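You operate a simulated robot arm through the tools that you are given. There is no shell and no other tool.

You are at the controls of a simulated robot arm. One attempt, no reset.

JOB
Turn the star wheel on the drawer cabinet to 3 and lock it.
Fine: loosen the red star knob and pull the red pin; then push the pin in and tighten the knob.

It is judged by the outcome, as a careful person would: the job done as asked, and still so three seconds after it is handed in. It fails if anything else is knocked over, pushed out of place, dropped, spilled or broken.

ROBOT AND FRAMES
A 7-joint arm with a three-finger gripper, fixed in place. Base frame: the origin is on the floor under the middle of its stand, x ahead of it, y to its left, z up. Units: m, rad, N and s.
With the tool pointing down near the work surface it reaches from about 0.46 to 0.9 m from the base axis. Its first joint turns from -2.897 to 2.897 rad. Payload 2.69 kg.
The TCP is the grasp point between the finger pads, 0.029 m short of the fingertips. In the tool frame z runs along the fingers and y along their closing line. The gripper opens to 0.12 m; its body begins 0.078 m behind the TCP.
Orientation is told as [roll, pitch, yaw] about the base's x, y, z axes, in that order, counted from this pose: with the fingers straight down and closing along the base's y, the tool's x points along the base's -x, its y along +y and its z along -z.

CONTROLS
- The arm moves only by the tool step_arm. Its argument "increments" is a list of rows, each a list of 3 entries, a list of its own where there are three numbers: the finger opening in m, from 0 to 0.12, then the shift along the tool's x, y, z in units of 30 mm (1.0 is 30 mm), then the turn, a rotation vector about the tool's x, y, z in units of 5 degrees (1.0 is 5 degrees). In form: [[claw, [tx, ty, tz], [wx, wy, wz]], ...]. A call has 1 to 20 rows; each row shifts and turns the commanded pose from where the row before left it, along the tool's axes as they then stand. A call with a number of a shift or a turn outside -1 to 1 is refused whole. Each row takes 0.2 s and may step no farther than 0.05 m and 0.15 rad from the row before; otherwise, or with a gripper value out of range, the whole call is refused. Where a pose cannot be reached the arm comes as near as it can. A force on the tool above 40 N (or 10 N above the force at the start of the call, whichever is more), or a blocked arm, ends the call early, and 0.2 s more pass. Each finger travels about 0.1362 m/s and halts on what it meets, pressing with about 41 N; the grip force reading is that of the motor and also rises with nothing between the fingers. The clock runs only during rows and for 0.2 s after the last one: add rows that do not move to give the fingers time. The reply holds the time, the measured pose of the TCP, the force on the tool along the base axes, the opening and the grip force, in the units named above and with some noise, with the torque about the TCP (base axes, N m) and any sound that the robot's microphone picked up.
- Cameras (640 x 400 px; columns grow to the right, rows downward): "scene" is fixed at [0.0377, -0.6524, 1.4126]; the picture's right is [0.81, -0.59, 0.00], its down [-0.47, -0.64, -0.60] and it looks along [0.36, 0.49, -0.80] (base axes); focal length 214 px, centre (320, 200). "wrist" rides on the gripper at [0.063, 0, -0.104] in the tool frame; the picture's right is [0.00, 1.00, 0.00], its down [-0.83, 0.00, -0.56] and it looks along [-0.56, 0.00, 0.83] (tool axes); focal length 275 px, centre (320, 200). There is no depth. A picture from a camera that has moved, and an enlarged one, comes with that camera's place and axes in the base frame and with its lens. The place of the scene camera against the robot may be out by one fixed shift of up to 0.018 m in any direction.
- snapshot(camera): a new picture of that camera. No time passes.
- slide_trunk(by): moves the trunk up (or, below 0, down) by that many m; the arm rides with it, the base frame stays. It gives what a move gives, with no picture.
- enlarge(camera, box): a new picture of the part [left, top, right, bottom] of that camera's present view, enlarged. No time passes.
- close_job(): hands the job in; it is judged then, once.

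Places have to be worked out from the pictures, the camera data and where the tool is seen. Open the gripper and draw the arm clear of the work before you hand the job in, unless the task says otherwise.

The tools are called after "Request:" as name(argument=value, ...) on one line, values as JSON. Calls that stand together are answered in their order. step_arm: Moves the arm, as the interface text tells. Its arguments: {"type":"object","properties":{"increments":{"type":"array"}},"required":["increments"]} The other tools are called the same way: slide_trunk (by) moves the trunk up or down; snapshot (camera) takes a picture; enlarge (camera, box) takes an enlarged picture of a part of a camera's view; close_job () hands the job in.

At the start:

```text
t: 0.0
ee_pos: [0.2255, -0.3278, 1.1636]
ee_rot: [0.0, -0.001, -0.001]
ft_force: [-0.1, 0.0, 0.3]
ft_torque: [0.04, -0.01, 0.0]
finger_gap: 0.1199
grasp_force: 0.1
trunk travel left (down, up): [-0.525, 0.061]
```

scene: 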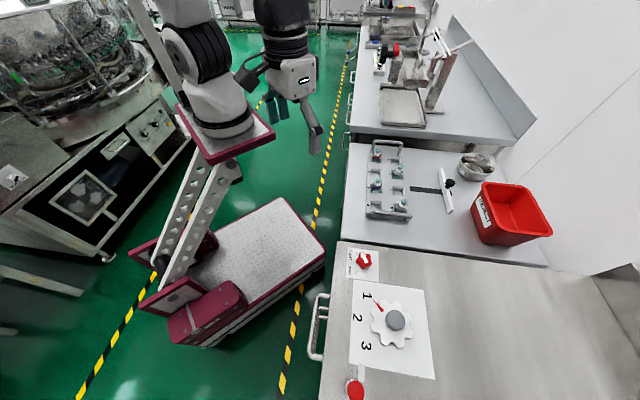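
wrist: 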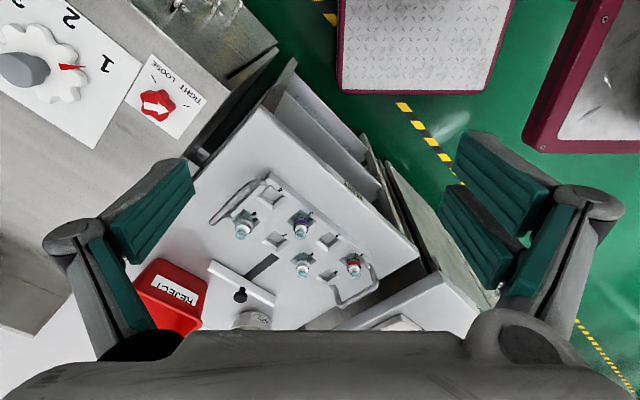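

I start by looking closely at the star wheel, the red knob and the red pin before moving anything.

Request:
enlarge(camera="scene", box=[300, 230, 460, 400])

Request:
enlarge(camera="wrist", box=[0, 0, 240, 160])

```text
2.35 times, centred on (380, 315) of scene
camera zoom: at [0.0377, -0.6524, 1.4126], right [0.81, -0.59, 0.0], down [-0.47, -0.64, -0.6], along [0.36, 0.49, -0.8], focal length 505 px, centre (179, -71)
```

zoom: 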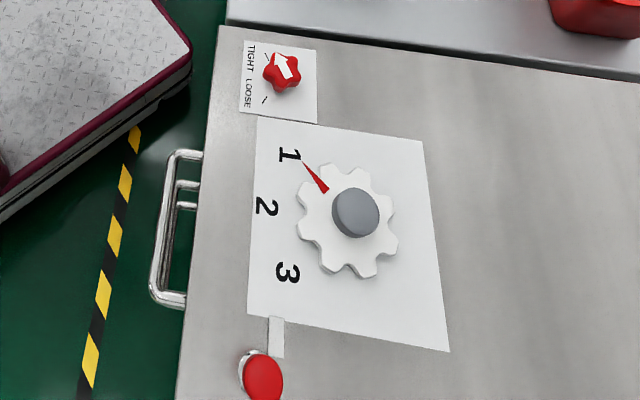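

```text
2.50 times, centred on (120, 80) of wrist
camera zoom: at [0.1632, -0.3276, 1.2677], right [0.0, 1.0, 0.0], down [0.83, 0.0, 0.56], along [0.56, 0.0, -0.83], focal length 688 px, centre (820, 500)
```

zoom: 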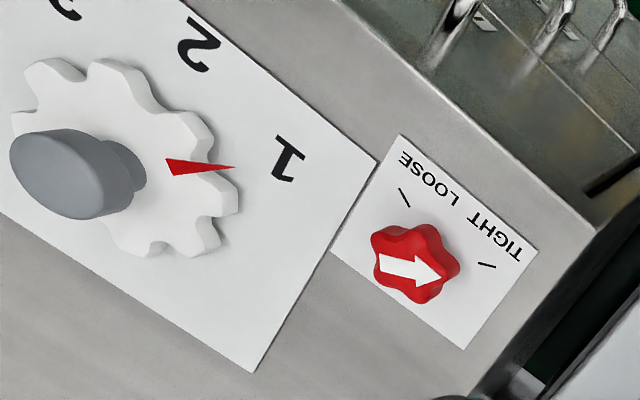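

The wheel is near (0.22, -0.69, 0.88), the red star knob near (0.26, -0.55, 0.88) and the pin near (0.07, -0.72). I'll turn the tool so the wrist camera looks outward toward -y, high above everything.

Request:
step_arm(increments=[[0.12, [0, 0, 0], [0, 0, 1]], [0.12, [0, 0, 0], [0, 0, 1]], [0.12, [0, 0, 0], [0, 0, 1]], [0.12, [0, 0, 0], [0, 0, 1]], [0.12, [0, 0, 0], [0, 0, 1]], [0.12, [0, 0, 0], [0, 0, 1]], [0.12, [0, 0, 0], [0, 0, 1]], [0.12, [0, 0, 0], [0, 0, 1]], [0.12, [0, 0, 0], [0, 0, 1]], [0.12, [0, 0, 0], [0, 0, 1]], [0.12, [0, 0, 0], [0, 0, 1]], [0.12, [0, 0, 0], [0, 0, 1]], [0.12, [0, 0, 0], [0, 0, 1]], [0.12, [0, 0, 0], [0, 0, 1]], [0.12, [0, 0, 0], [0, 0, 1]], [0.12, [0, 0, 0], [0, 0, 1]], [0.12, [0, 0, 0], [0, 0, 1]], [0.12, [0, 0, 0], [0, 0, 1]]])

Request:
snapshot(camera="wrist")

```text
t: 3.8
ee_pos: [0.2264, -0.3277, 1.1639]
ee_rot: [0.0, -0.001, -1.572]
ft_force: [-0.4, 1.2, -0.3]
ft_torque: [0.02, -0.01, 0.04]
finger_gap: 0.1201
grasp_force: 0.1
trunk travel left (down, up): [-0.525, 0.061]
```

```text
taken
camera wrist: at [0.2261, -0.2643, 1.268], right [1.0, 0.0, 0.0], down [0.0, -0.83, 0.56], along [0.0, -0.56, -0.83], focal length 275 px, centre (320, 200)
```

wrist: 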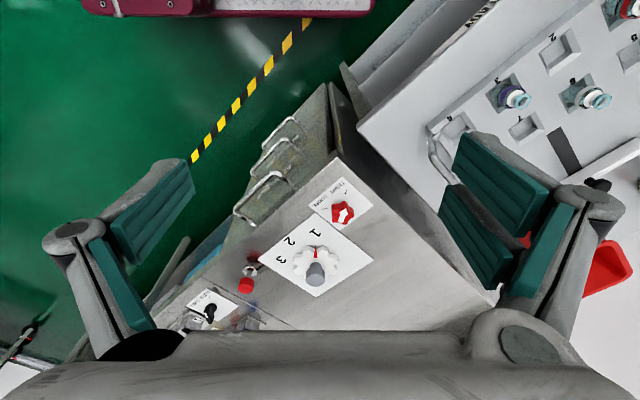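

The wrist camera now faces -y and sees everything; I enlarge the region with the wheel, knob and pin.

Request:
enlarge(camera="wrist", box=[170, 160, 410, 330])

Request:
enlarge(camera="wrist", box=[170, 240, 330, 340])

```text
2.35 times, centred on (290, 245) of wrist
camera zoom: at [0.2261, -0.2643, 1.268], right [1.0, 0.0, 0.0], down [0.0, -0.83, 0.56], along [0.0, -0.56, -0.83], focal length 648 px, centre (391, 94)
```

zoom: 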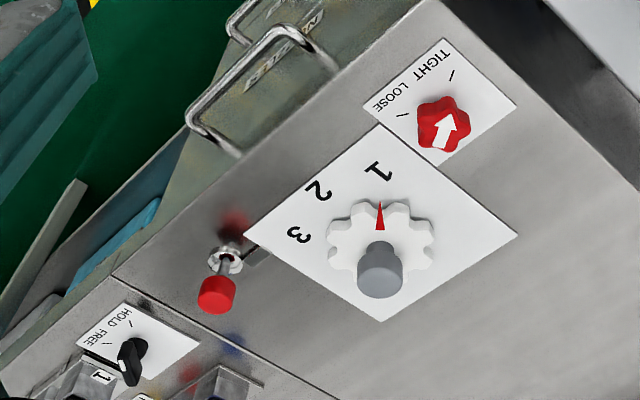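

```text
4.00 times, centred on (250, 290) of wrist
camera zoom: at [0.2261, -0.2643, 1.268], right [1.0, 0.0, 0.0], down [0.0, -0.83, 0.56], along [0.0, -0.56, -0.83], focal length 1101 px, centre (600, -160)
```

zoom: 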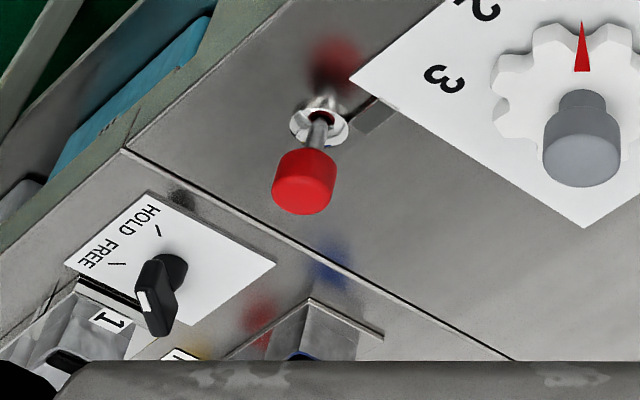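

Geometry from the two wrist views: knob centre ≈(0.264, -0.546, 0.89), plate z≈0.874, wheel hub ≈(0.217, -0.675), hub top ≈0.92, pin cap ≈(0.08, -0.709, 0.913), pulling upward; 1→3 is 90° counter-clockwise from above. I move above the red star knob, staying high, for a closer look.

Request:
step_arm(increments=[[0.09, [-0.91, 0.156, 0.475], [0, 0, 0]], [0.09, [-0.91, 0.156, 0.475], [0, 0, 0]], [0.09, [-0.91, 0.156, 0.475], [0, 0, 0]], [0.09, [-0.91, 0.156, 0.475], [0, 0, 0]], [0.09, [-0.91, 0.156, 0.475], [0, 0, 0]], [0.09, [-0.91, 0.156, 0.475], [0, 0, 0]], [0.09, [-0.91, 0.156, 0.475], [0, 0, 0]], [0.09, [-0.91, 0.156, 0.475], [0, 0, 0]], [0.09, [0, 0, 0], [0, 0, 0]]])

Request:
snapshot(camera="wrist")

Request:
snapshot(camera="scene")

```text
t: 5.8
ee_pos: [0.264, -0.5464, 1.0503]
ee_rot: [0.001, -0.001, -1.57]
ft_force: [-0.4, -1.2, 0.2]
ft_torque: [0.0, 0.0, 0.01]
finger_gap: 0.0901
grasp_force: 0.1
trunk travel left (down, up): [-0.525, 0.061]
```

```text
taken
camera wrist: at [0.2633, -0.4832, 1.1548], right [1.0, 0.0, 0.0], down [0.0, -0.83, 0.56], along [0.0, -0.56, -0.83], focal length 275 px, centre (320, 200)
```

wrist: 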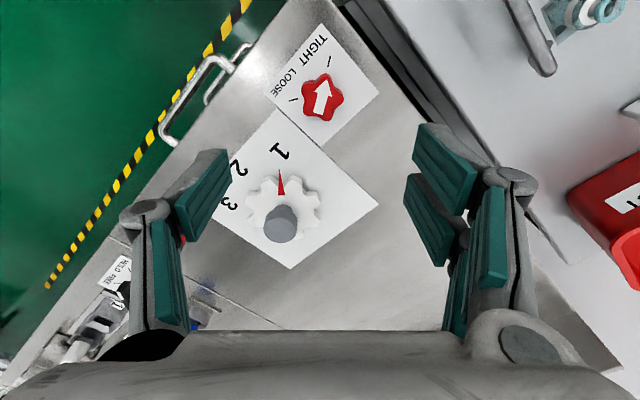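

```text
taken
```

scene: 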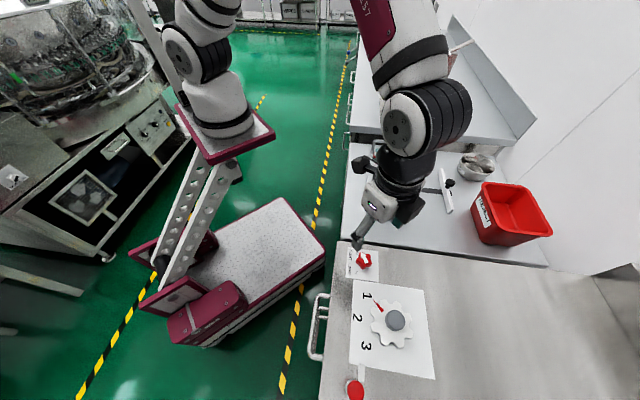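

The knob sits directly under the tool as computed. I enlarge it to read arrow direction, height and tick marks.

Request:
enlarge(camera="wrist", box=[250, 20, 400, 120])

Request:
enlarge(camera="scene", box=[330, 230, 410, 290])

Request:
enlarge(camera="wrist", box=[200, 120, 390, 280])

```text
4.00 times, centred on (325, 70) of wrist
camera zoom: at [0.2633, -0.4832, 1.1548], right [1.0, 0.0, 0.0], down [0.0, -0.83, 0.56], along [0.0, -0.56, -0.83], focal length 1101 px, centre (300, 720)
```

zoom: 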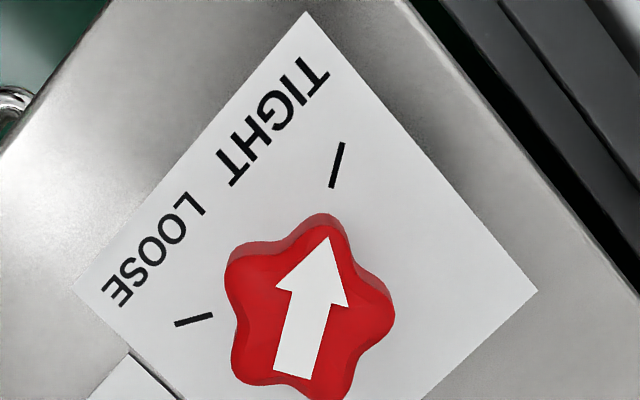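

```text
6.67 times, centred on (370, 260) of scene
camera zoom: at [0.0377, -0.6524, 1.4126], right [0.81, -0.59, 0.0], down [-0.47, -0.64, -0.6], along [0.36, 0.49, -0.8], focal length 1430 px, centre (-13, -200)
```

zoom: 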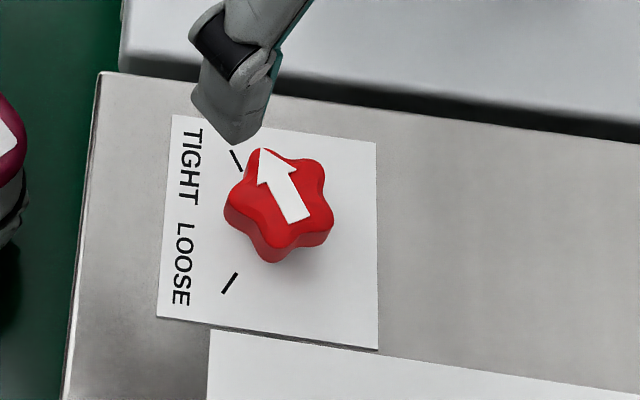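

```text
2.50 times, centred on (295, 200) of wrist
camera zoom: at [0.2633, -0.4832, 1.1548], right [1.0, 0.0, 0.0], down [0.0, -0.83, 0.56], along [0.0, -0.56, -0.83], focal length 688 px, centre (382, 200)
```

zoom: 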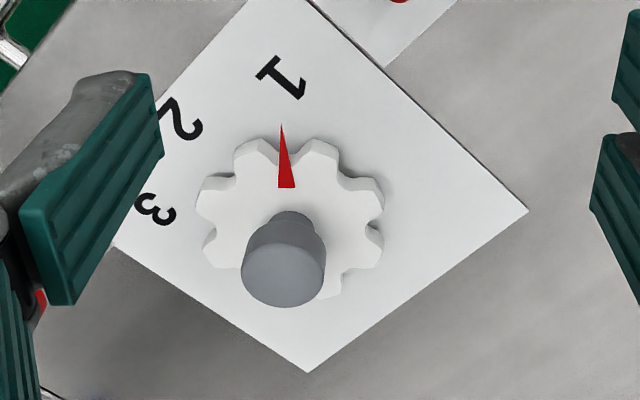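

The arrow points at the TIGHT tick (~72° bearing); LOOSE is ~120° counter-clockwise from it. I'll yaw to about -126° so the single finger meets a lobe and the pair straddles the opposite lobes, and go down partway to z≈0.95.

Request:
step_arm(increments=[[0.08, [0, 0, 0.42], [0, 0, 0.9]], [0.08, [0, 0, 0.42], [0, 0, 0.9]], [0.08, [0, 0, 0.42], [0, 0, 0.9]], [0.08, [0, 0, 0.42], [0, 0, 0.9]], [0.08, [0, 0, 0.42], [0, 0, 0.9]], [0.08, [0, 0, 0.42], [0, 0, 0.9]], [0.08, [0, 0, 0.42], [0, 0, 0.9]], [0.08, [0, 0, 0.42], [0, 0, 0.9]], [0.08, [0, 0, 0], [0, 0, 0]]])

Request:
snapshot(camera="wrist")

Request:
enlarge(camera="scene", box=[320, 190, 440, 290])

```text
t: 7.8
ee_pos: [0.2642, -0.5453, 0.948]
ee_rot: [0.0, 0.0, -2.201]
ft_force: [-0.3, -0.5, 0.5]
ft_torque: [0.02, -0.03, -0.02]
finger_gap: 0.08
grasp_force: 0.1
trunk travel left (down, up): [-0.525, 0.061]
```

```text
taken
camera wrist: at [0.3002, -0.4939, 1.0527], right [0.81, -0.59, 0.0], down [-0.49, -0.67, 0.56], along [-0.32, -0.45, -0.83], focal length 275 px, centre (320, 200)
```

wrist: 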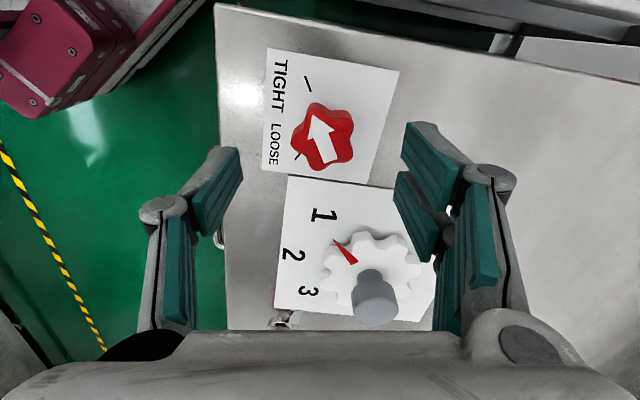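

```text
4.00 times, centred on (380, 240) of scene
camera zoom: at [0.0377, -0.6524, 1.4126], right [0.81, -0.59, 0.0], down [-0.47, -0.64, -0.6], along [0.36, 0.49, -0.8], focal length 858 px, centre (80, 40)
```

zoom: 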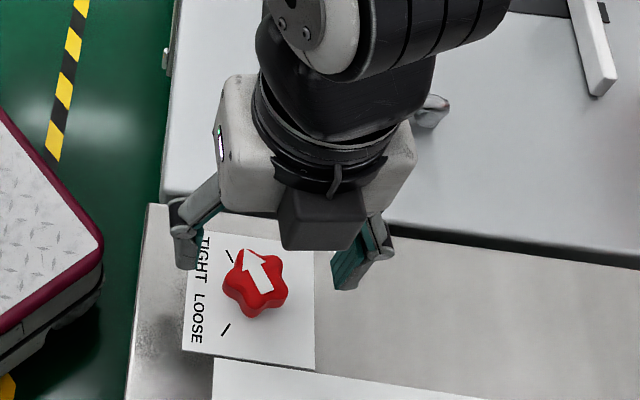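

The knob is centred between the fingers. I descend to z≈0.91 (tips ≈8 mm above the plate) in small steps and check for contact.

Request:
step_arm(increments=[[0.075, [0, 0, 0.32], [0, 0, 0]], [0.075, [0, 0, 0.32], [0, 0, 0]], [0.075, [0, 0, 0.32], [0, 0, 0]], [0.075, [0, 0, 0.3], [0, 0, 0]], [0.075, [0, 0, 0], [0, 0, 0]]])

Request:
snapshot(camera="wrist")

Request:
enlarge(camera="scene", box=[320, 210, 420, 290])

```text
t: 9.0
ee_pos: [0.2643, -0.5464, 0.9114]
ee_rot: [0.0, 0.001, -2.199]
ft_force: [-0.3, 0.5, 0.1]
ft_torque: [-0.02, 0.0, 0.01]
finger_gap: 0.0751
grasp_force: 0.1
trunk travel left (down, up): [-0.525, 0.061]
```

```text
taken
camera wrist: at [0.301, -0.4943, 1.0155], right [0.81, -0.58, 0.0], down [-0.49, -0.67, 0.56], along [-0.32, -0.45, -0.83], focal length 275 px, centre (320, 200)
```

wrist: 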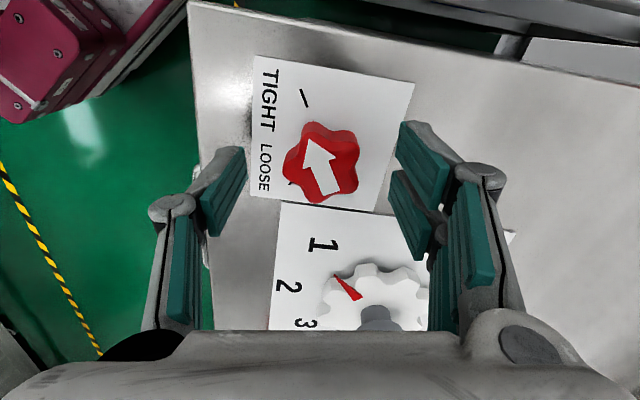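

```text
5.00 times, centred on (370, 250) of scene
camera zoom: at [0.0377, -0.6524, 1.4126], right [0.81, -0.59, 0.0], down [-0.47, -0.64, -0.6], along [0.36, 0.49, -0.8], focal length 1072 px, centre (70, -50)
```

zoom: 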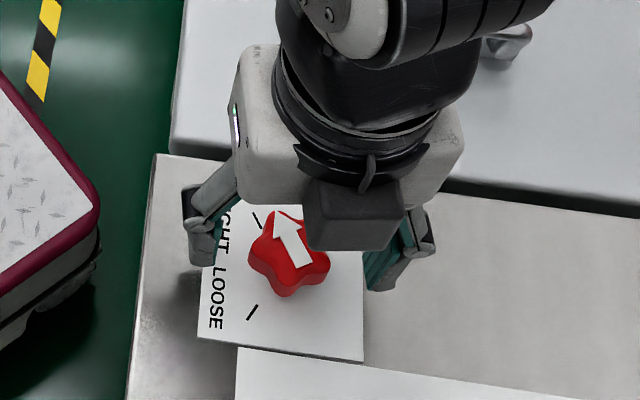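

The knob is centred, tips are clear of the plate with no contact force. I close the fingers on it and hold still.

Request:
step_arm(increments=[[0.02, [0, 0, 0], [0, 0, 0]], [0.02, [0, 0, 0], [0, 0, 0]], [0.02, [0, 0, 0], [0, 0, 0]]])

Request:
snapshot(camera="wrist")

```text
t: 9.8
ee_pos: [0.265, -0.5472, 0.9119]
ee_rot: [0.002, -0.001, -2.199]
ft_force: [6.5, -7.2, 2.7]
ft_torque: [-0.36, -0.06, 0.05]
finger_gap: 0.0372
grasp_force: 44.6
trunk travel left (down, up): [-0.525, 0.061]
```

```text
taken
camera wrist: at [0.3018, -0.4949, 1.016], right [0.81, -0.58, 0.0], down [-0.49, -0.67, 0.56], along [-0.32, -0.45, -0.83], focal length 275 px, centre (320, 200)
```

wrist: 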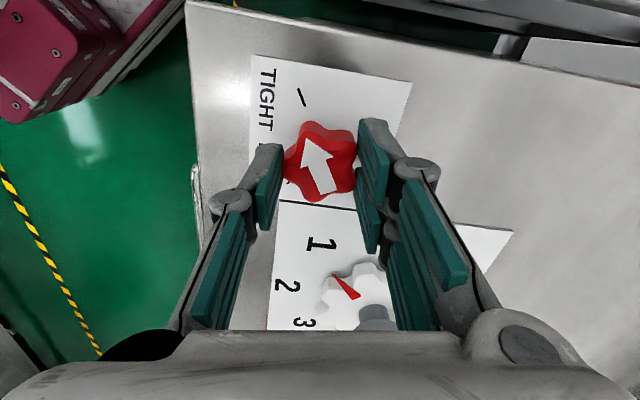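

The knob is gripped (gap 37 mm) with a small side load along the closing axis. I nudge ~1 mm to relieve it and start turning counter-clockwise 15°, watching torque and the arrow.

Request:
step_arm(increments=[[0.02, [0, 0.03, 0], [0, 0, -1]], [0.02, [0, 0, 0], [0, 0, -1]], [0.02, [0, 0, 0], [0, 0, -1]]])

Request:
enlarge(camera="wrist", box=[220, 40, 440, 220])

```text
t: 10.6
ee_pos: [0.2647, -0.5465, 0.9126]
ee_rot: [0.003, 0.0, -1.936]
ft_force: [5.8, -5.3, 8.9]
ft_torque: [-0.01, -0.31, 0.0]
finger_gap: 0.0371
grasp_force: 44.9
trunk travel left (down, up): [-0.525, 0.061]
```

```text
2.22 times, centred on (330, 130) of wrist
camera zoom: at [0.2869, -0.4873, 1.016], right [0.94, -0.35, 0.0], down [-0.29, -0.78, 0.56], along [-0.2, -0.52, -0.83], focal length 612 px, centre (298, 356)
```

zoom: 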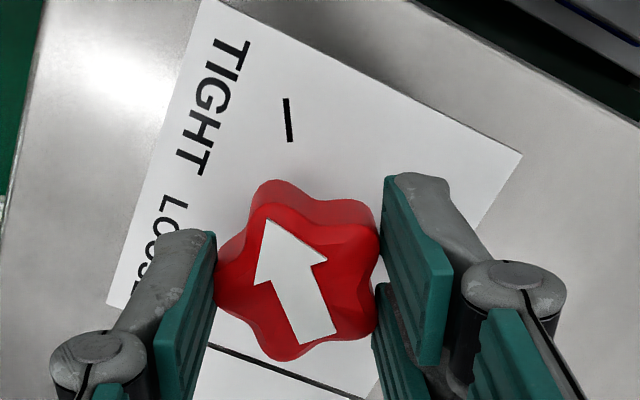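

The knob turns with the gripper. There's a growing upward push (8.9 N) suggesting it rises as it unscrews; I continue 20° with a tiny lift to follow.

Request:
step_arm(increments=[[0.02, [0, 0, -0.02], [0, 0, -1]], [0.02, [0, 0, -0.01], [0, 0, -1]], [0.02, [0, 0, -0.01], [0, 0, -1]], [0.02, [0, 0, -0.01], [0, 0, -1]]])

```text
t: 11.6
ee_pos: [0.2653, -0.5477, 0.9109]
ee_rot: [-0.002, 0.003, -1.586]
ft_force: [3.4, -7.9, -13.8]
ft_torque: [-1.12, -0.01, 0.02]
finger_gap: 0.037
grasp_force: 45.0
trunk travel left (down, up): [-0.525, 0.061]
```

Now the force reads -13.8 N (knob holds the tool down), so it doesn't rise; I undo most of the lift and continue turning.

Request:
step_arm(increments=[[0.02, [0, 0, 0.03], [0, 0, -1]], [0.02, [0, 0, 0], [0, 0, -1]], [0.02, [0, 0, 0], [0, 0, -1]], [0.02, [0, 0, 0], [0, 0, -1]]])

Request:
enlarge(camera="wrist", box=[220, 40, 440, 220])

```text
t: 12.6
ee_pos: [0.264, -0.5472, 0.9119]
ee_rot: [0.001, 0.001, -1.238]
ft_force: [-4.2, -6.9, -8.6]
ft_torque: [-0.78, 0.02, -0.01]
finger_gap: 0.0372
grasp_force: 44.8
trunk travel left (down, up): [-0.525, 0.061]
```

```text
2.22 times, centred on (330, 130) of wrist
camera zoom: at [0.2432, -0.4873, 1.0161], right [0.94, 0.33, 0.0], down [0.28, -0.78, 0.56], along [0.18, -0.52, -0.83], focal length 612 px, centre (298, 356)
```

zoom: 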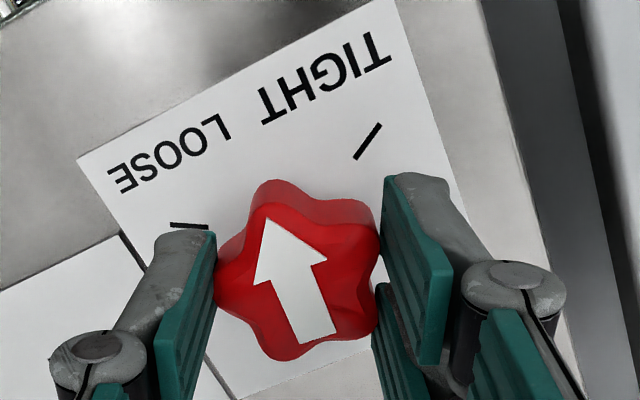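

About 55° done, knob tracking the gripper. I continue with 30° more, easing down 0.3 mm.

Request:
step_arm(increments=[[0.02, [0, 0, 0.01], [0, 0, -1]], [0.02, [0, 0, 0], [0, 0, -1]], [0.02, [0, 0, 0], [0, 0, -1]], [0.02, [0, 0, 0], [0, 0, -1]], [0.02, [0, 0, 0], [0, 0, -1]], [0.02, [0, 0, 0], [0, 0, -1]]])

Request:
snapshot(camera="wrist")

```text
t: 14.0
ee_pos: [0.2633, -0.5476, 0.9116]
ee_rot: [0.001, 0.0, -0.714]
ft_force: [-10.1, -7.5, 2.9]
ft_torque: [0.32, 0.66, -0.02]
finger_gap: 0.0371
grasp_force: 45.3
trunk travel left (down, up): [-0.525, 0.061]
```

```text
taken
camera wrist: at [0.2159, -0.5062, 1.0161], right [0.65, 0.76, 0.0], down [0.63, -0.54, 0.56], along [0.42, -0.36, -0.83], focal length 275 px, centre (320, 200)
```

wrist: 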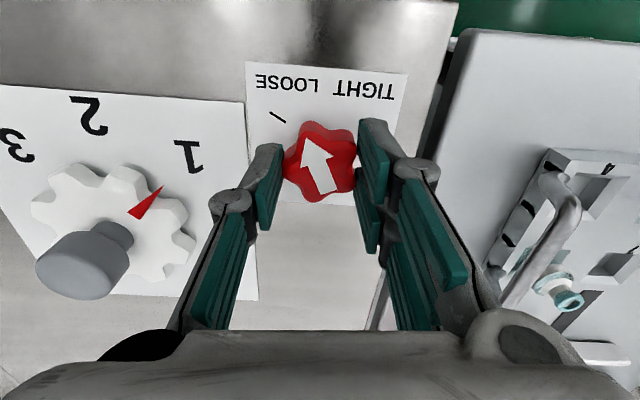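

85° done, with 12 N side load; I shift ~1 mm to relieve and continue 30° toward the LOOSE tick.

Request:
step_arm(increments=[[0.02, [0, -0.03, 0], [0, 0, -1]], [0.02, [0, 0, 0], [0, 0, -1]], [0.02, [0, 0, 0], [0, 0, -1]], [0.02, [0, 0, 0], [0, 0, -1]], [0.02, [0, 0, 0], [0, 0, -1]], [0.02, [0, 0, 0], [0, 0, -1]]])

Request:
enlarge(camera="wrist", box=[220, 40, 440, 220])

```text
t: 15.4
ee_pos: [0.2636, -0.5483, 0.9108]
ee_rot: [-0.002, -0.001, -0.191]
ft_force: [-5.8, -10.5, 10.0]
ft_torque: [-0.61, -0.52, -0.01]
finger_gap: 0.0372
grasp_force: 45.0
trunk travel left (down, up): [-0.525, 0.061]
```

```text
2.22 times, centred on (330, 130) of wrist
camera zoom: at [0.2017, -0.536, 1.0159], right [0.18, 0.98, 0.0], down [0.82, -0.15, 0.56], along [0.55, -0.1, -0.83], focal length 612 px, centre (298, 356)
```

zoom: 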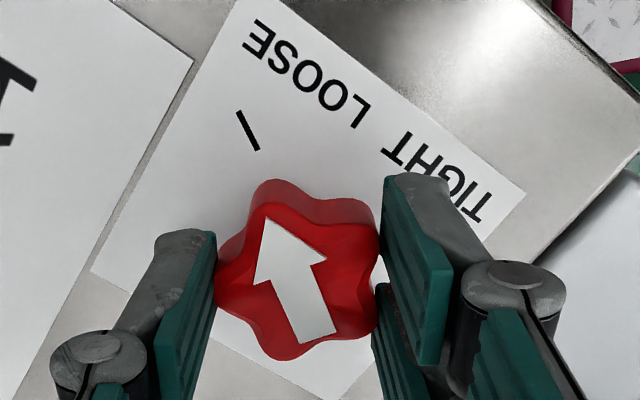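

The arrow now points within a few degrees of the LOOSE tick (115° turned). One more 5° row to get to the end, easing up slightly.

Request:
step_arm(increments=[[0.02, [0, 0, -0.02], [0, 0, -1]], [0.02, [0, 0, 0], [0, 0, 0]]])

Request:
enlarge(camera="wrist", box=[220, 40, 440, 220])

```text
t: 16.0
ee_pos: [0.2638, -0.5478, 0.9134]
ee_rot: [-0.001, 0.0, -0.106]
ft_force: [-0.3, -17.7, 2.6]
ft_torque: [-0.7, -0.3, -0.4]
finger_gap: 0.0369
grasp_force: 45.1
trunk travel left (down, up): [-0.525, 0.061]
```

```text
2.22 times, centred on (330, 130) of wrist
camera zoom: at [0.201, -0.5415, 1.0159], right [0.1, 0.99, 0.0], down [0.83, -0.08, 0.56], along [0.55, -0.06, -0.83], focal length 612 px, centre (298, 356)
```

zoom: 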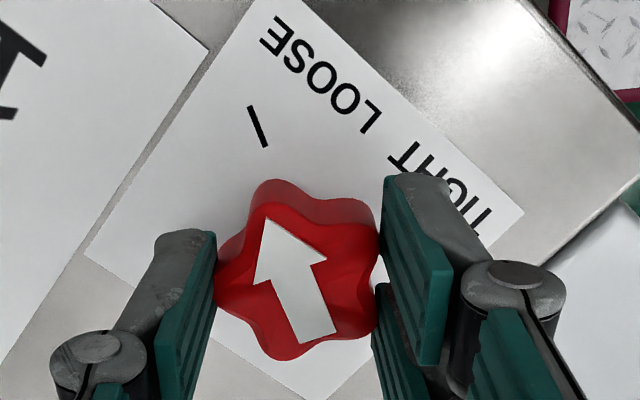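

A torque of -0.4 N·m shows the knob has reached its LOOSE stop. I open to 70 mm and rise straight up.

Request:
step_arm(increments=[[0.07, [0, 0, 0], [0, 0, 0]], [0.07, [0, 0, 0], [0, 0, 0]], [0.07, [0, 0, -0.5], [0, 0, 0]], [0.07, [0, 0, -1], [0, 0, 0]], [0.07, [0, 0, -1], [0, 0, 0]], [0.07, [0, 0, -1], [0, 0, 0]], [0.07, [0, 0, 0], [0, 0, 0]]])

Request:
snapshot(camera="wrist")

Request:
enlarge(camera="scene", box=[300, 230, 460, 400])

```text
t: 17.6
ee_pos: [0.2638, -0.5456, 1.0176]
ee_rot: [0.0, -0.001, -0.106]
ft_force: [0.7, 0.3, -0.1]
ft_torque: [-0.02, -0.01, -0.02]
finger_gap: 0.0701
grasp_force: 0.0
trunk travel left (down, up): [-0.525, 0.061]
```

```text
taken
camera wrist: at [0.201, -0.5396, 1.1222], right [0.1, 0.99, 0.0], down [0.83, -0.08, 0.56], along [0.55, -0.06, -0.83], focal length 275 px, centre (320, 200)
```

wrist: 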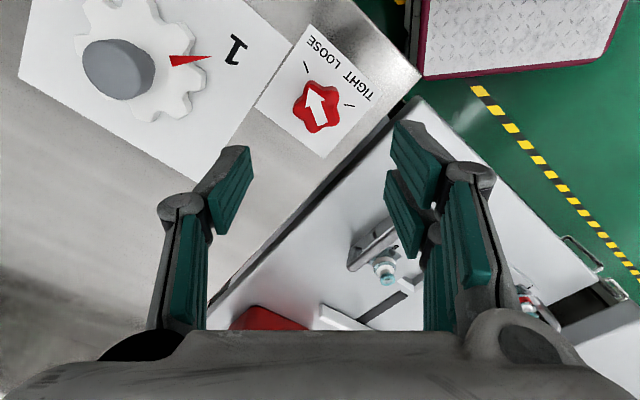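

```text
2.35 times, centred on (380, 315) of scene
camera zoom: at [0.0377, -0.6524, 1.4126], right [0.81, -0.59, 0.0], down [-0.47, -0.64, -0.6], along [0.36, 0.49, -0.8], focal length 505 px, centre (179, -71)
```

zoom: 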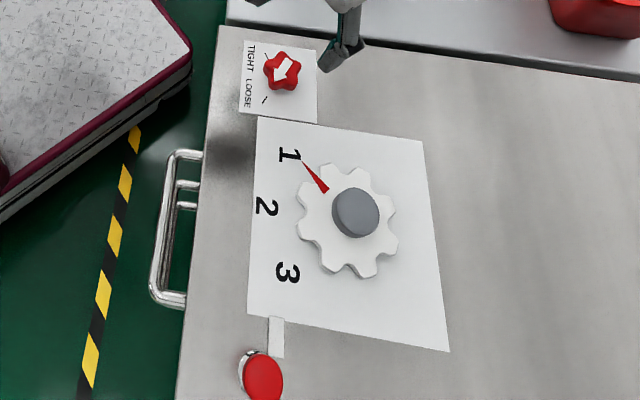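

The arrow now points to LOOSE. Next the pin: I first rise a little and turn the tool back to yaw -90°.

Request:
step_arm(increments=[[0.07, [0, 0, -0.2], [0, 0, 1]], [0.07, [0, 0, -0.2], [0, 0, 1]], [0.07, [0, 0, -0.2], [0, 0, 1]], [0.07, [0, 0, -0.2], [0, 0, 1]], [0.07, [0, 0, -0.2], [0, 0, 1]], [0.07, [0, 0, 0], [0, 0, 1]], [0.07, [0, 0, 0], [0, 0, 1]], [0.07, [0, 0, 0], [0, 0, 1]], [0.07, [0, 0, 0], [0, 0, 1]], [0.07, [0, 0, 0], [0, 0, 1]], [0.07, [0, 0, 0], [0, 0, 1]], [0.07, [0, 0, 0], [0, 0, 1]], [0.07, [0, 0, 0], [0, 0, 1]], [0.07, [0, 0, 0], [0, 0, 1]], [0.07, [0, 0, 0], [0, 0, 1]], [0.07, [0, 0, 0], [0, 0, 1]], [0.07, [0, 0, 0], [0, 0, 0.8]]])

```text
t: 21.2
ee_pos: [0.2653, -0.5476, 1.0471]
ee_rot: [-0.001, 0.0, -1.573]
ft_force: [0.4, -0.6, 0.2]
ft_torque: [-0.01, -0.02, 0.01]
finger_gap: 0.0698
grasp_force: 0.0
trunk travel left (down, up): [-0.525, 0.061]
```

Tool is at yaw -90°. I move toward a viewing position just short of the pin at (0.08, -0.66, 1.03).

Request:
step_arm(increments=[[0.07, [-0.535, -0.883, 0.07], [0, 0, 0]], [0.07, [-0.535, -0.883, 0.07], [0, 0, 0]], [0.07, [-0.535, -0.883, 0.07], [0, 0, 0]], [0.07, [-0.535, -0.883, 0.07], [0, 0, 0]], [0.07, [-0.535, -0.883, 0.07], [0, 0, 0]], [0.07, [-0.535, -0.883, 0.07], [0, 0, 0]], [0.07, [-0.535, -0.883, 0.07], [0, 0, 0]], [0.07, [0, 0, 0], [0, 0, 0]]])

Request:
snapshot(camera="wrist")

Request:
snapshot(camera="scene")

```text
t: 23.0
ee_pos: [0.0781, -0.6615, 1.0318]
ee_rot: [-0.001, 0.0, -1.571]
ft_force: [0.3, 0.7, -0.3]
ft_torque: [-0.02, -0.02, 0.03]
finger_gap: 0.07
grasp_force: 0.0
trunk travel left (down, up): [-0.525, 0.061]
```

```text
taken
camera wrist: at [0.0768, -0.5979, 1.1357], right [1.0, 0.0, 0.0], down [0.0, -0.83, 0.56], along [0.0, -0.56, -0.83], focal length 275 px, centre (320, 200)
```

wrist: 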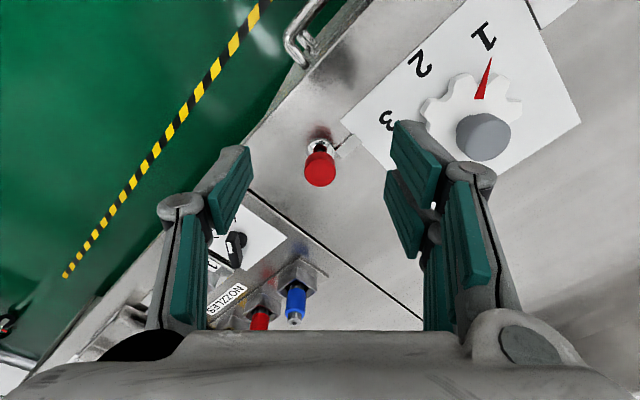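

```text
taken
```

scene: 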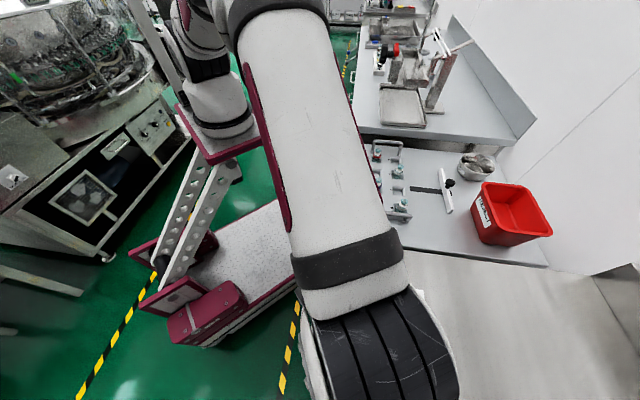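

The wrist view shows the pin ahead, with a nozzle rack behind it (-y side). I enlarge to measure the pin and the nearby obstacles.

Request:
enlarge(camera="wrist", box=[180, 100, 400, 330])

Request:
enlarge(camera="wrist", box=[270, 110, 370, 200])

```text
1.74 times, centred on (290, 215) of wrist
camera zoom: at [0.0768, -0.5979, 1.1357], right [1.0, 0.0, 0.0], down [0.0, -0.83, 0.56], along [0.0, -0.56, -0.83], focal length 479 px, centre (372, 174)
```

zoom: 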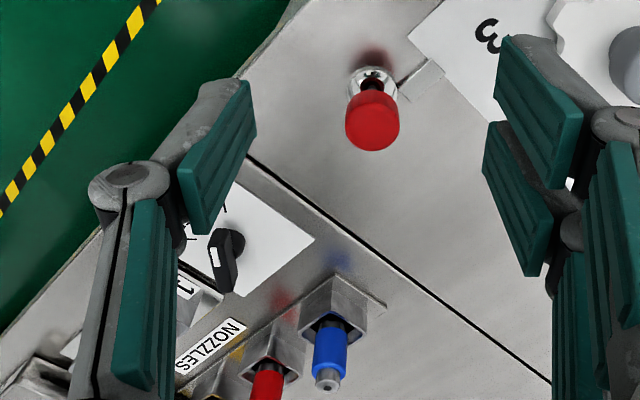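

```text
4.44 times, centred on (320, 155) of wrist
camera zoom: at [0.0768, -0.5979, 1.1357], right [1.0, 0.0, 0.0], down [0.0, -0.83, 0.56], along [0.0, -0.56, -0.83], focal length 1224 px, centre (320, 400)
```

zoom: 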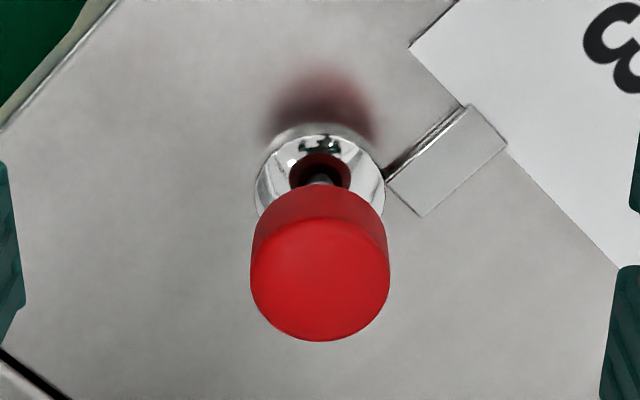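

Pin axis is at about (0.077, -0.714), cap top z≈0.917, Ø28 mm, cap underside ≈0.900; obstacles are >15 cm away. I move over it and descend to z≈0.96 with 70 mm opening.

Request:
step_arm(increments=[[0.07, [-0.88, 0, 0], [0, 0, 0]], [0.07, [-0.88, 0, 0], [0, 0, 0]], [0.07, [0, 0, 0.8], [0, 0, 0]], [0.07, [0, 0, 0.8], [0, 0, 0]], [0.07, [0, 0, 0.7], [0, 0, 0]], [0.07, [0, 0, 0], [0, 0, 0]]])

Request:
snapshot(camera="wrist")

```text
t: 24.4
ee_pos: [0.0805, -0.7133, 0.9628]
ee_rot: [0.0, 0.0, -1.57]
ft_force: [-0.7, 0.2, 0.6]
ft_torque: [-0.01, 0.03, -0.01]
finger_gap: 0.0696
grasp_force: 0.0
trunk travel left (down, up): [-0.525, 0.061]
```

```text
taken
camera wrist: at [0.0788, -0.65, 1.0669], right [1.0, 0.0, 0.0], down [0.0, -0.83, 0.56], along [0.0, -0.56, -0.83], focal length 275 px, centre (320, 200)
```

wrist: 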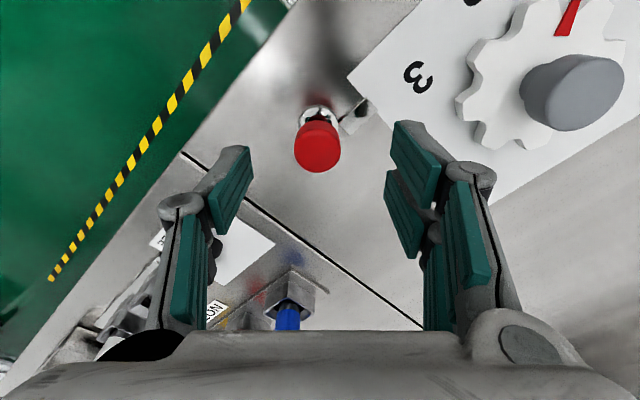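

The cap is centred within ~2 mm. I narrow the opening to 50 mm to stay well clear of the wheel, adjust 2 mm, and descend to z≈0.92.

Request:
step_arm(increments=[[0.05, [-0.08, -0.03, 0], [0, 0, 0]], [0.05, [0, 0, 0.5], [0, 0, 0]], [0.05, [0, 0, 0.5], [0, 0, 0]], [0.05, [0, 0, 0.42], [0, 0, 0]], [0.05, [0, 0, 0], [0, 0, 0]]])

Request:
snapshot(camera="wrist")

```text
t: 25.6
ee_pos: [0.0771, -0.7167, 0.9198]
ee_rot: [-0.001, 0.0, -1.57]
ft_force: [-0.1, 0.1, -0.3]
ft_torque: [0.0, -0.01, 0.04]
finger_gap: 0.0501
grasp_force: 0.0
trunk travel left (down, up): [-0.525, 0.061]
```

```text
taken
camera wrist: at [0.0766, -0.6514, 1.0241], right [1.0, 0.0, 0.0], down [0.0, -0.83, 0.56], along [0.0, -0.56, -0.83], focal length 275 px, centre (320, 200)
```

wrist: 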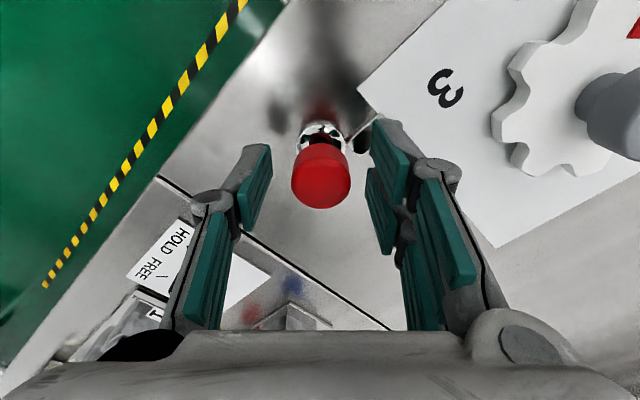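

The cap is centred between the fingers. I close on it.

Request:
step_arm(increments=[[0.01, [0, 0, 0], [0, 0, 0]], [0.01, [0, 0, 0], [0, 0, 0]], [0.01, [0, 0, 0], [0, 0, 0]]])

Request:
snapshot(camera="wrist")

```text
t: 26.4
ee_pos: [0.0776, -0.7143, 0.9211]
ee_rot: [0.0, 0.0, -1.571]
ft_force: [3.2, -1.0, 2.9]
ft_torque: [0.02, -0.11, 0.01]
finger_gap: 0.029
grasp_force: 45.3
trunk travel left (down, up): [-0.525, 0.061]
```

```text
taken
camera wrist: at [0.0771, -0.6514, 1.0243], right [1.0, 0.0, 0.0], down [0.0, -0.83, 0.56], along [0.0, -0.56, -0.83], focal length 275 px, centre (320, 200)
```

wrist: 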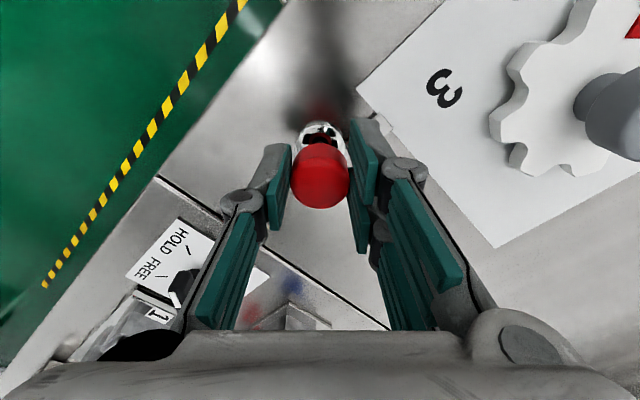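

The cap is held (gap 29 mm). I pull up slowly, 3 mm per row for four rows, and watch the force.

Request:
step_arm(increments=[[0.01, [0, 0, -0.1], [0, 0, 0]], [0.01, [0, 0, -0.1], [0, 0, 0]], [0.01, [0, 0, -0.1], [0, 0, 0]], [0.01, [0, 0, -0.1], [0, 0, 0]]])

Request:
snapshot(camera="wrist")

```text
t: 27.4
ee_pos: [0.0775, -0.715, 0.9322]
ee_rot: [-0.002, 0.004, -1.571]
ft_force: [3.3, -0.8, -1.5]
ft_torque: [0.06, -0.06, -0.01]
finger_gap: 0.0292
grasp_force: 45.2
trunk travel left (down, up): [-0.525, 0.061]
```

```text
taken
camera wrist: at [0.0771, -0.6516, 1.0365], right [1.0, 0.0, 0.0], down [0.0, -0.83, 0.56], along [0.0, -0.55, -0.83], focal length 275 px, centre (320, 200)
```

wrist: 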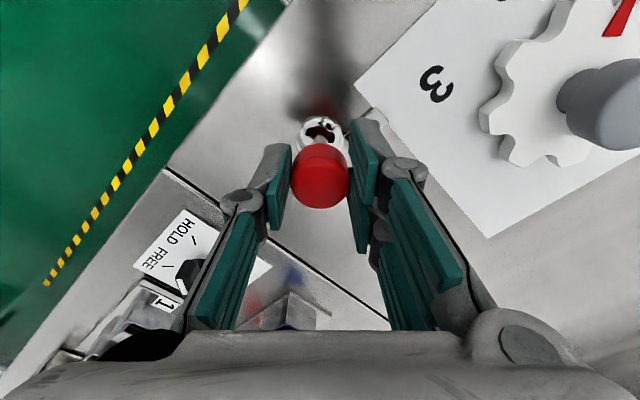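

The pin lifts with the gripper at almost no force (12 mm so far). I continue up in 3 mm steps until a stop is felt.

Request:
step_arm(increments=[[0.01, [0, 0, -0.1], [0, 0, 0]], [0.01, [0, 0, -0.1], [0, 0, 0]], [0.01, [0, 0, -0.1], [0, 0, 0]]])

Request:
enlarge(camera="wrist", box=[260, 90, 400, 220])

```text
t: 28.2
ee_pos: [0.0781, -0.7158, 0.9403]
ee_rot: [-0.001, 0.004, -1.571]
ft_force: [2.6, 3.8, -11.3]
ft_torque: [-0.93, 0.0, 0.11]
finger_gap: 0.029
grasp_force: 45.0
trunk travel left (down, up): [-0.525, 0.061]
```

```text
3.08 times, centred on (330, 155) of wrist
camera zoom: at [0.0772, -0.6518, 1.0447], right [1.0, 0.0, 0.0], down [0.0, -0.83, 0.55], along [0.0, -0.55, -0.83], focal length 847 px, centre (289, 338)
```

zoom: 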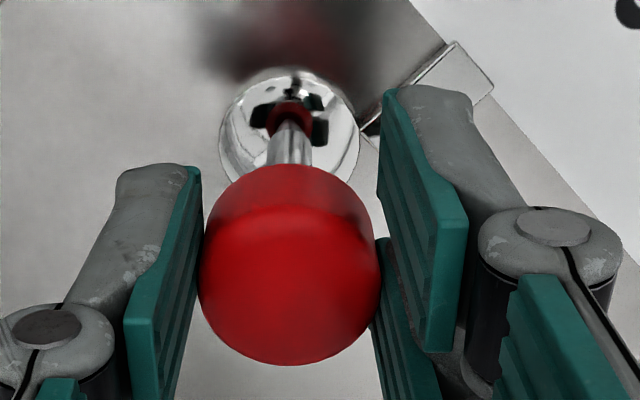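

Resistance is now -11 N after ~20 mm of travel, so the pin is at or near its upper stop. I pull 1.5 mm more to confirm.

Request:
step_arm(increments=[[0.01, [0, 0, -0.05], [0, 0, 0]], [0.01, [0, 0, 0], [0, 0, 0]]])

```text
t: 28.8
ee_pos: [0.0777, -0.7141, 0.9404]
ee_rot: [-0.001, 0.005, -1.571]
ft_force: [-0.6, -1.5, -27.4]
ft_torque: [-0.28, 0.07, -0.01]
finger_gap: 0.0292
grasp_force: 45.0
trunk travel left (down, up): [-0.525, 0.061]
```

Solid stop: -27 N with no motion, pin fully out (~20 mm). I relax the pull, then open the fingers and watch whether the pin stays up.

Request:
step_arm(increments=[[0.01, [0, 0, 0.06], [0, 0, 0]], [0.01, [0, 0, 0], [0, 0, 0]], [0.05, [0, 0, 0], [0, 0, 0]], [0.05, [0, 0, 0], [0, 0, 0]]])

Request:
enlarge(camera="wrist", box=[260, 90, 400, 220])

```text
t: 29.8
ee_pos: [0.0775, -0.7165, 0.9419]
ee_rot: [-0.001, -0.002, -1.571]
ft_force: [0.3, 0.4, 0.3]
ft_torque: [0.02, 0.01, 0.01]
finger_gap: 0.0502
grasp_force: 0.1
trunk travel left (down, up): [-0.525, 0.061]
```

```text
3.08 times, centred on (330, 155) of wrist
camera zoom: at [0.0769, -0.6525, 1.0468], right [1.0, 0.0, 0.0], down [0.0, -0.83, 0.56], along [0.0, -0.56, -0.83], focal length 847 px, centre (289, 338)
```

zoom: 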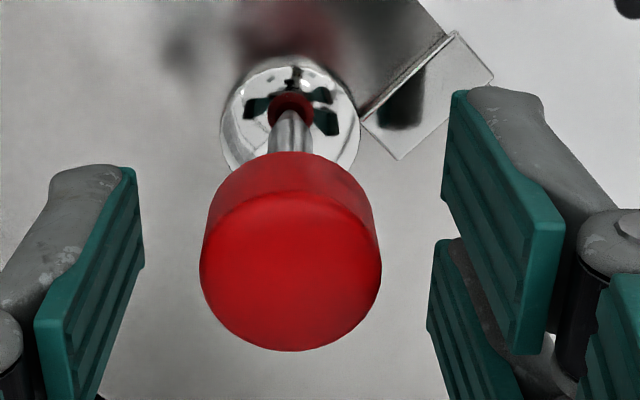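

The pin stays up by itself after release. I rise straight up above it, then move over toward the wheel for a close look.

Request:
step_arm(increments=[[0.06, [0, 0, -0.6], [0, 0, 0]], [0.06, [0, 0, -1], [0, 0, 0]], [0.06, [0, 0, -1], [0, 0, 0]], [0.06, [0, 0, -0.6], [0, 0, 0]], [0.07, [0.6, 0.93, 0], [0, 0, 0]], [0.07, [0.6, 0.93, 0], [0, 0, 0]], [0.07, [0.6, 0.93, 0], [0, 0, 0]], [0.07, [0.6, 0.93, 0], [0, 0, 0]], [0.07, [0.6, 0.93, 0], [0, 0, 0]], [0.07, [0, 0, 0], [0, 0, 0]]])

Request:
snapshot(camera="wrist")

Request:
enlarge(camera="wrist", box=[220, 60, 420, 220])

```text
t: 32.0
ee_pos: [0.2171, -0.6254, 1.0375]
ee_rot: [0.001, 0.001, -1.571]
ft_force: [0.2, 0.6, -0.2]
ft_torque: [0.0, 0.02, -0.01]
finger_gap: 0.07
grasp_force: 0.0
trunk travel left (down, up): [-0.525, 0.061]
```

```text
taken
camera wrist: at [0.2164, -0.562, 1.1413], right [1.0, 0.0, 0.0], down [0.0, -0.83, 0.56], along [0.0, -0.56, -0.83], focal length 275 px, centre (320, 200)
```

wrist: 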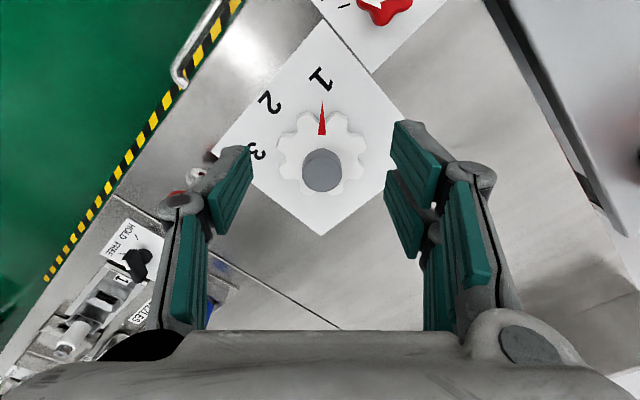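

```text
2.50 times, centred on (320, 140) of wrist
camera zoom: at [0.2164, -0.562, 1.1413], right [1.0, 0.0, 0.0], down [0.0, -0.83, 0.56], along [0.0, -0.56, -0.83], focal length 688 px, centre (320, 350)
```

zoom: 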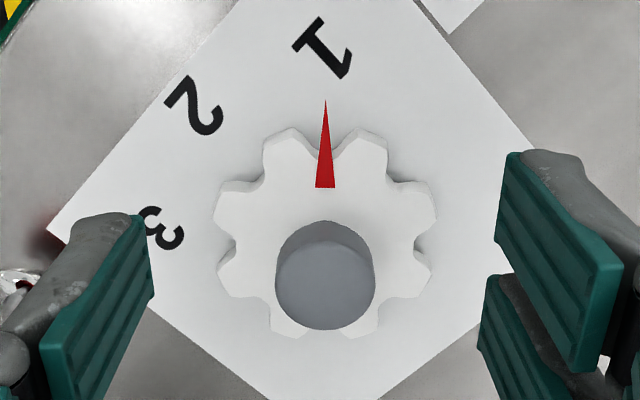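

Hub centre is about (0.2185, -0.678), top z≈0.923, Ø36 mm; the pointer is at bearing 90° ("1") and "3" is at bearing 180°, so 90° counter-clockwise. I move over the hub, yaw to -120°, and descend to z≈0.96.

Request:
step_arm(increments=[[0.07, [-0.88, 0.03, 0], [0, 0, 0]], [0.07, [-0.88, 0.02, 0], [0, 0, 0]], [0.07, [0, 0, 0.4], [0, 0, 1]], [0.07, [0, 0, 0.4], [0, 0, 1]], [0.07, [0, 0, 0.4], [0, 0, 1]], [0.07, [0, 0, 0.4], [0, 0, 1]], [0.07, [0, 0, 0.4], [0, 0, 1]], [0.07, [0, 0, 0.4], [0, 0, 1]], [0.07, [0, 0, 0], [0, 0, 0]]])

Request:
snapshot(camera="wrist")

```text
t: 34.0
ee_pos: [0.2195, -0.6779, 0.9656]
ee_rot: [-0.002, -0.001, -2.096]
ft_force: [0.1, 0.3, 0.5]
ft_torque: [-0.02, 0.02, 0.02]
finger_gap: 0.0697
grasp_force: 0.0
trunk travel left (down, up): [-0.525, 0.061]
```

```text
taken
camera wrist: at [0.2505, -0.6224, 1.07], right [0.87, -0.5, 0.0], down [-0.41, -0.72, 0.56], along [-0.28, -0.48, -0.83], focal length 275 px, centre (320, 200)
```

wrist: 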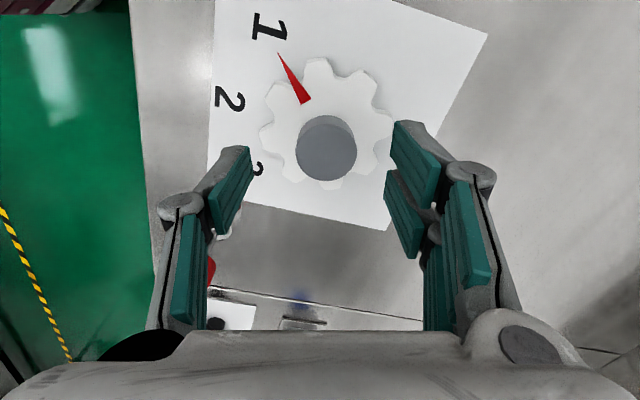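

The hub seems a few mm to the right of the finger midline. I enlarge to measure it precisely.

Request:
enlarge(camera="wrist", box=[240, 40, 420, 220])

```text
2.22 times, centred on (330, 130) of wrist
camera zoom: at [0.2505, -0.6224, 1.07], right [0.87, -0.5, 0.0], down [-0.41, -0.72, 0.56], along [-0.28, -0.48, -0.83], focal length 612 px, centre (298, 356)
```

zoom: 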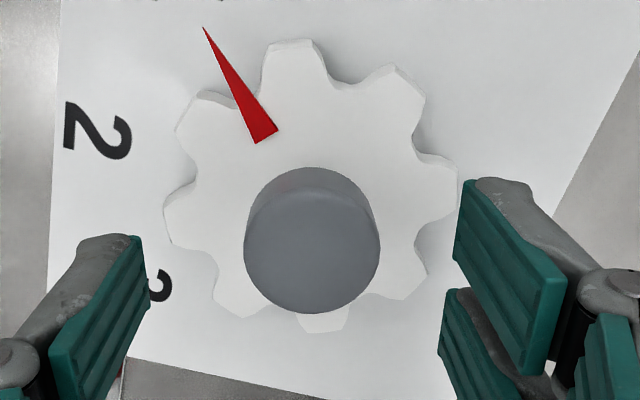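

The hub is offset 3.5 mm along tool +y and ~1.5 mm along -x. I correct that and descend to z≈0.927 (tips ≈8–10 mm above the wheel disc).

Request:
step_arm(increments=[[0.06, [-0.05, 0.117, 0], [0, 0, 0]], [0.06, [0, 0, 0.45], [0, 0, 0]], [0.06, [0, 0, 0.45], [0, 0, 0]], [0.06, [0, 0, 0.4], [0, 0, 0]], [0.06, [0, 0, 0], [0, 0, 0]]])

Request:
snapshot(camera="wrist")

```text
t: 35.2
ee_pos: [0.2205, -0.6807, 0.9261]
ee_rot: [0.0, 0.002, -2.095]
ft_force: [0.1, 0.1, 0.5]
ft_torque: [0.0, 0.02, -0.03]
finger_gap: 0.0601
grasp_force: 0.0
trunk travel left (down, up): [-0.525, 0.061]
```

```text
taken
camera wrist: at [0.252, -0.6263, 1.0295], right [0.87, -0.5, 0.0], down [-0.41, -0.72, 0.56], along [-0.28, -0.48, -0.83], focal length 275 px, centre (320, 200)
```

wrist: 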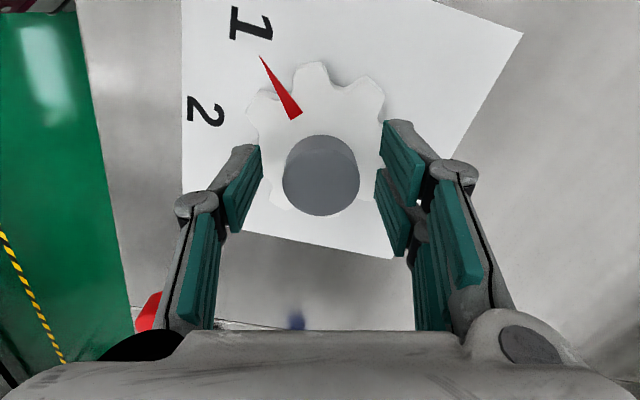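

Hub is centred and no contact. I close on the hub.

Request:
step_arm(increments=[[0.015, [0, 0, 0], [0, 0, 0]], [0.015, [0, 0, 0], [0, 0, 0]], [0.015, [0, 0, 0], [0, 0, 0]]])

Request:
snapshot(camera="wrist")

```text
t: 36.0
ee_pos: [0.2224, -0.6807, 0.925]
ee_rot: [0.002, 0.0, -2.094]
ft_force: [2.5, -3.0, 1.4]
ft_torque: [-0.11, -0.1, 0.0]
finger_gap: 0.0375
grasp_force: 45.6
trunk travel left (down, up): [-0.525, 0.061]
```

```text
taken
camera wrist: at [0.2525, -0.6265, 1.0299], right [0.87, -0.5, 0.0], down [-0.41, -0.72, 0.56], along [-0.28, -0.48, -0.83], focal length 275 px, centre (320, 200)
```

wrist: 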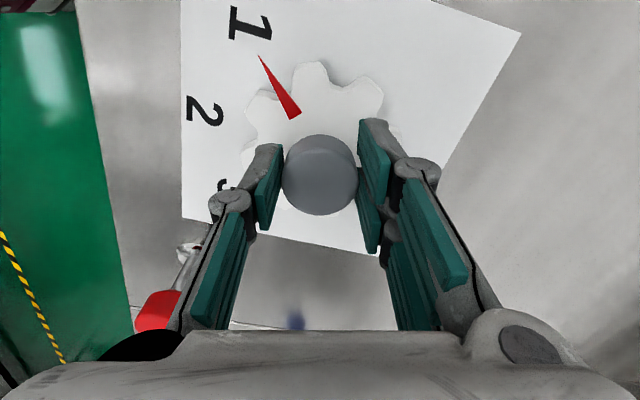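

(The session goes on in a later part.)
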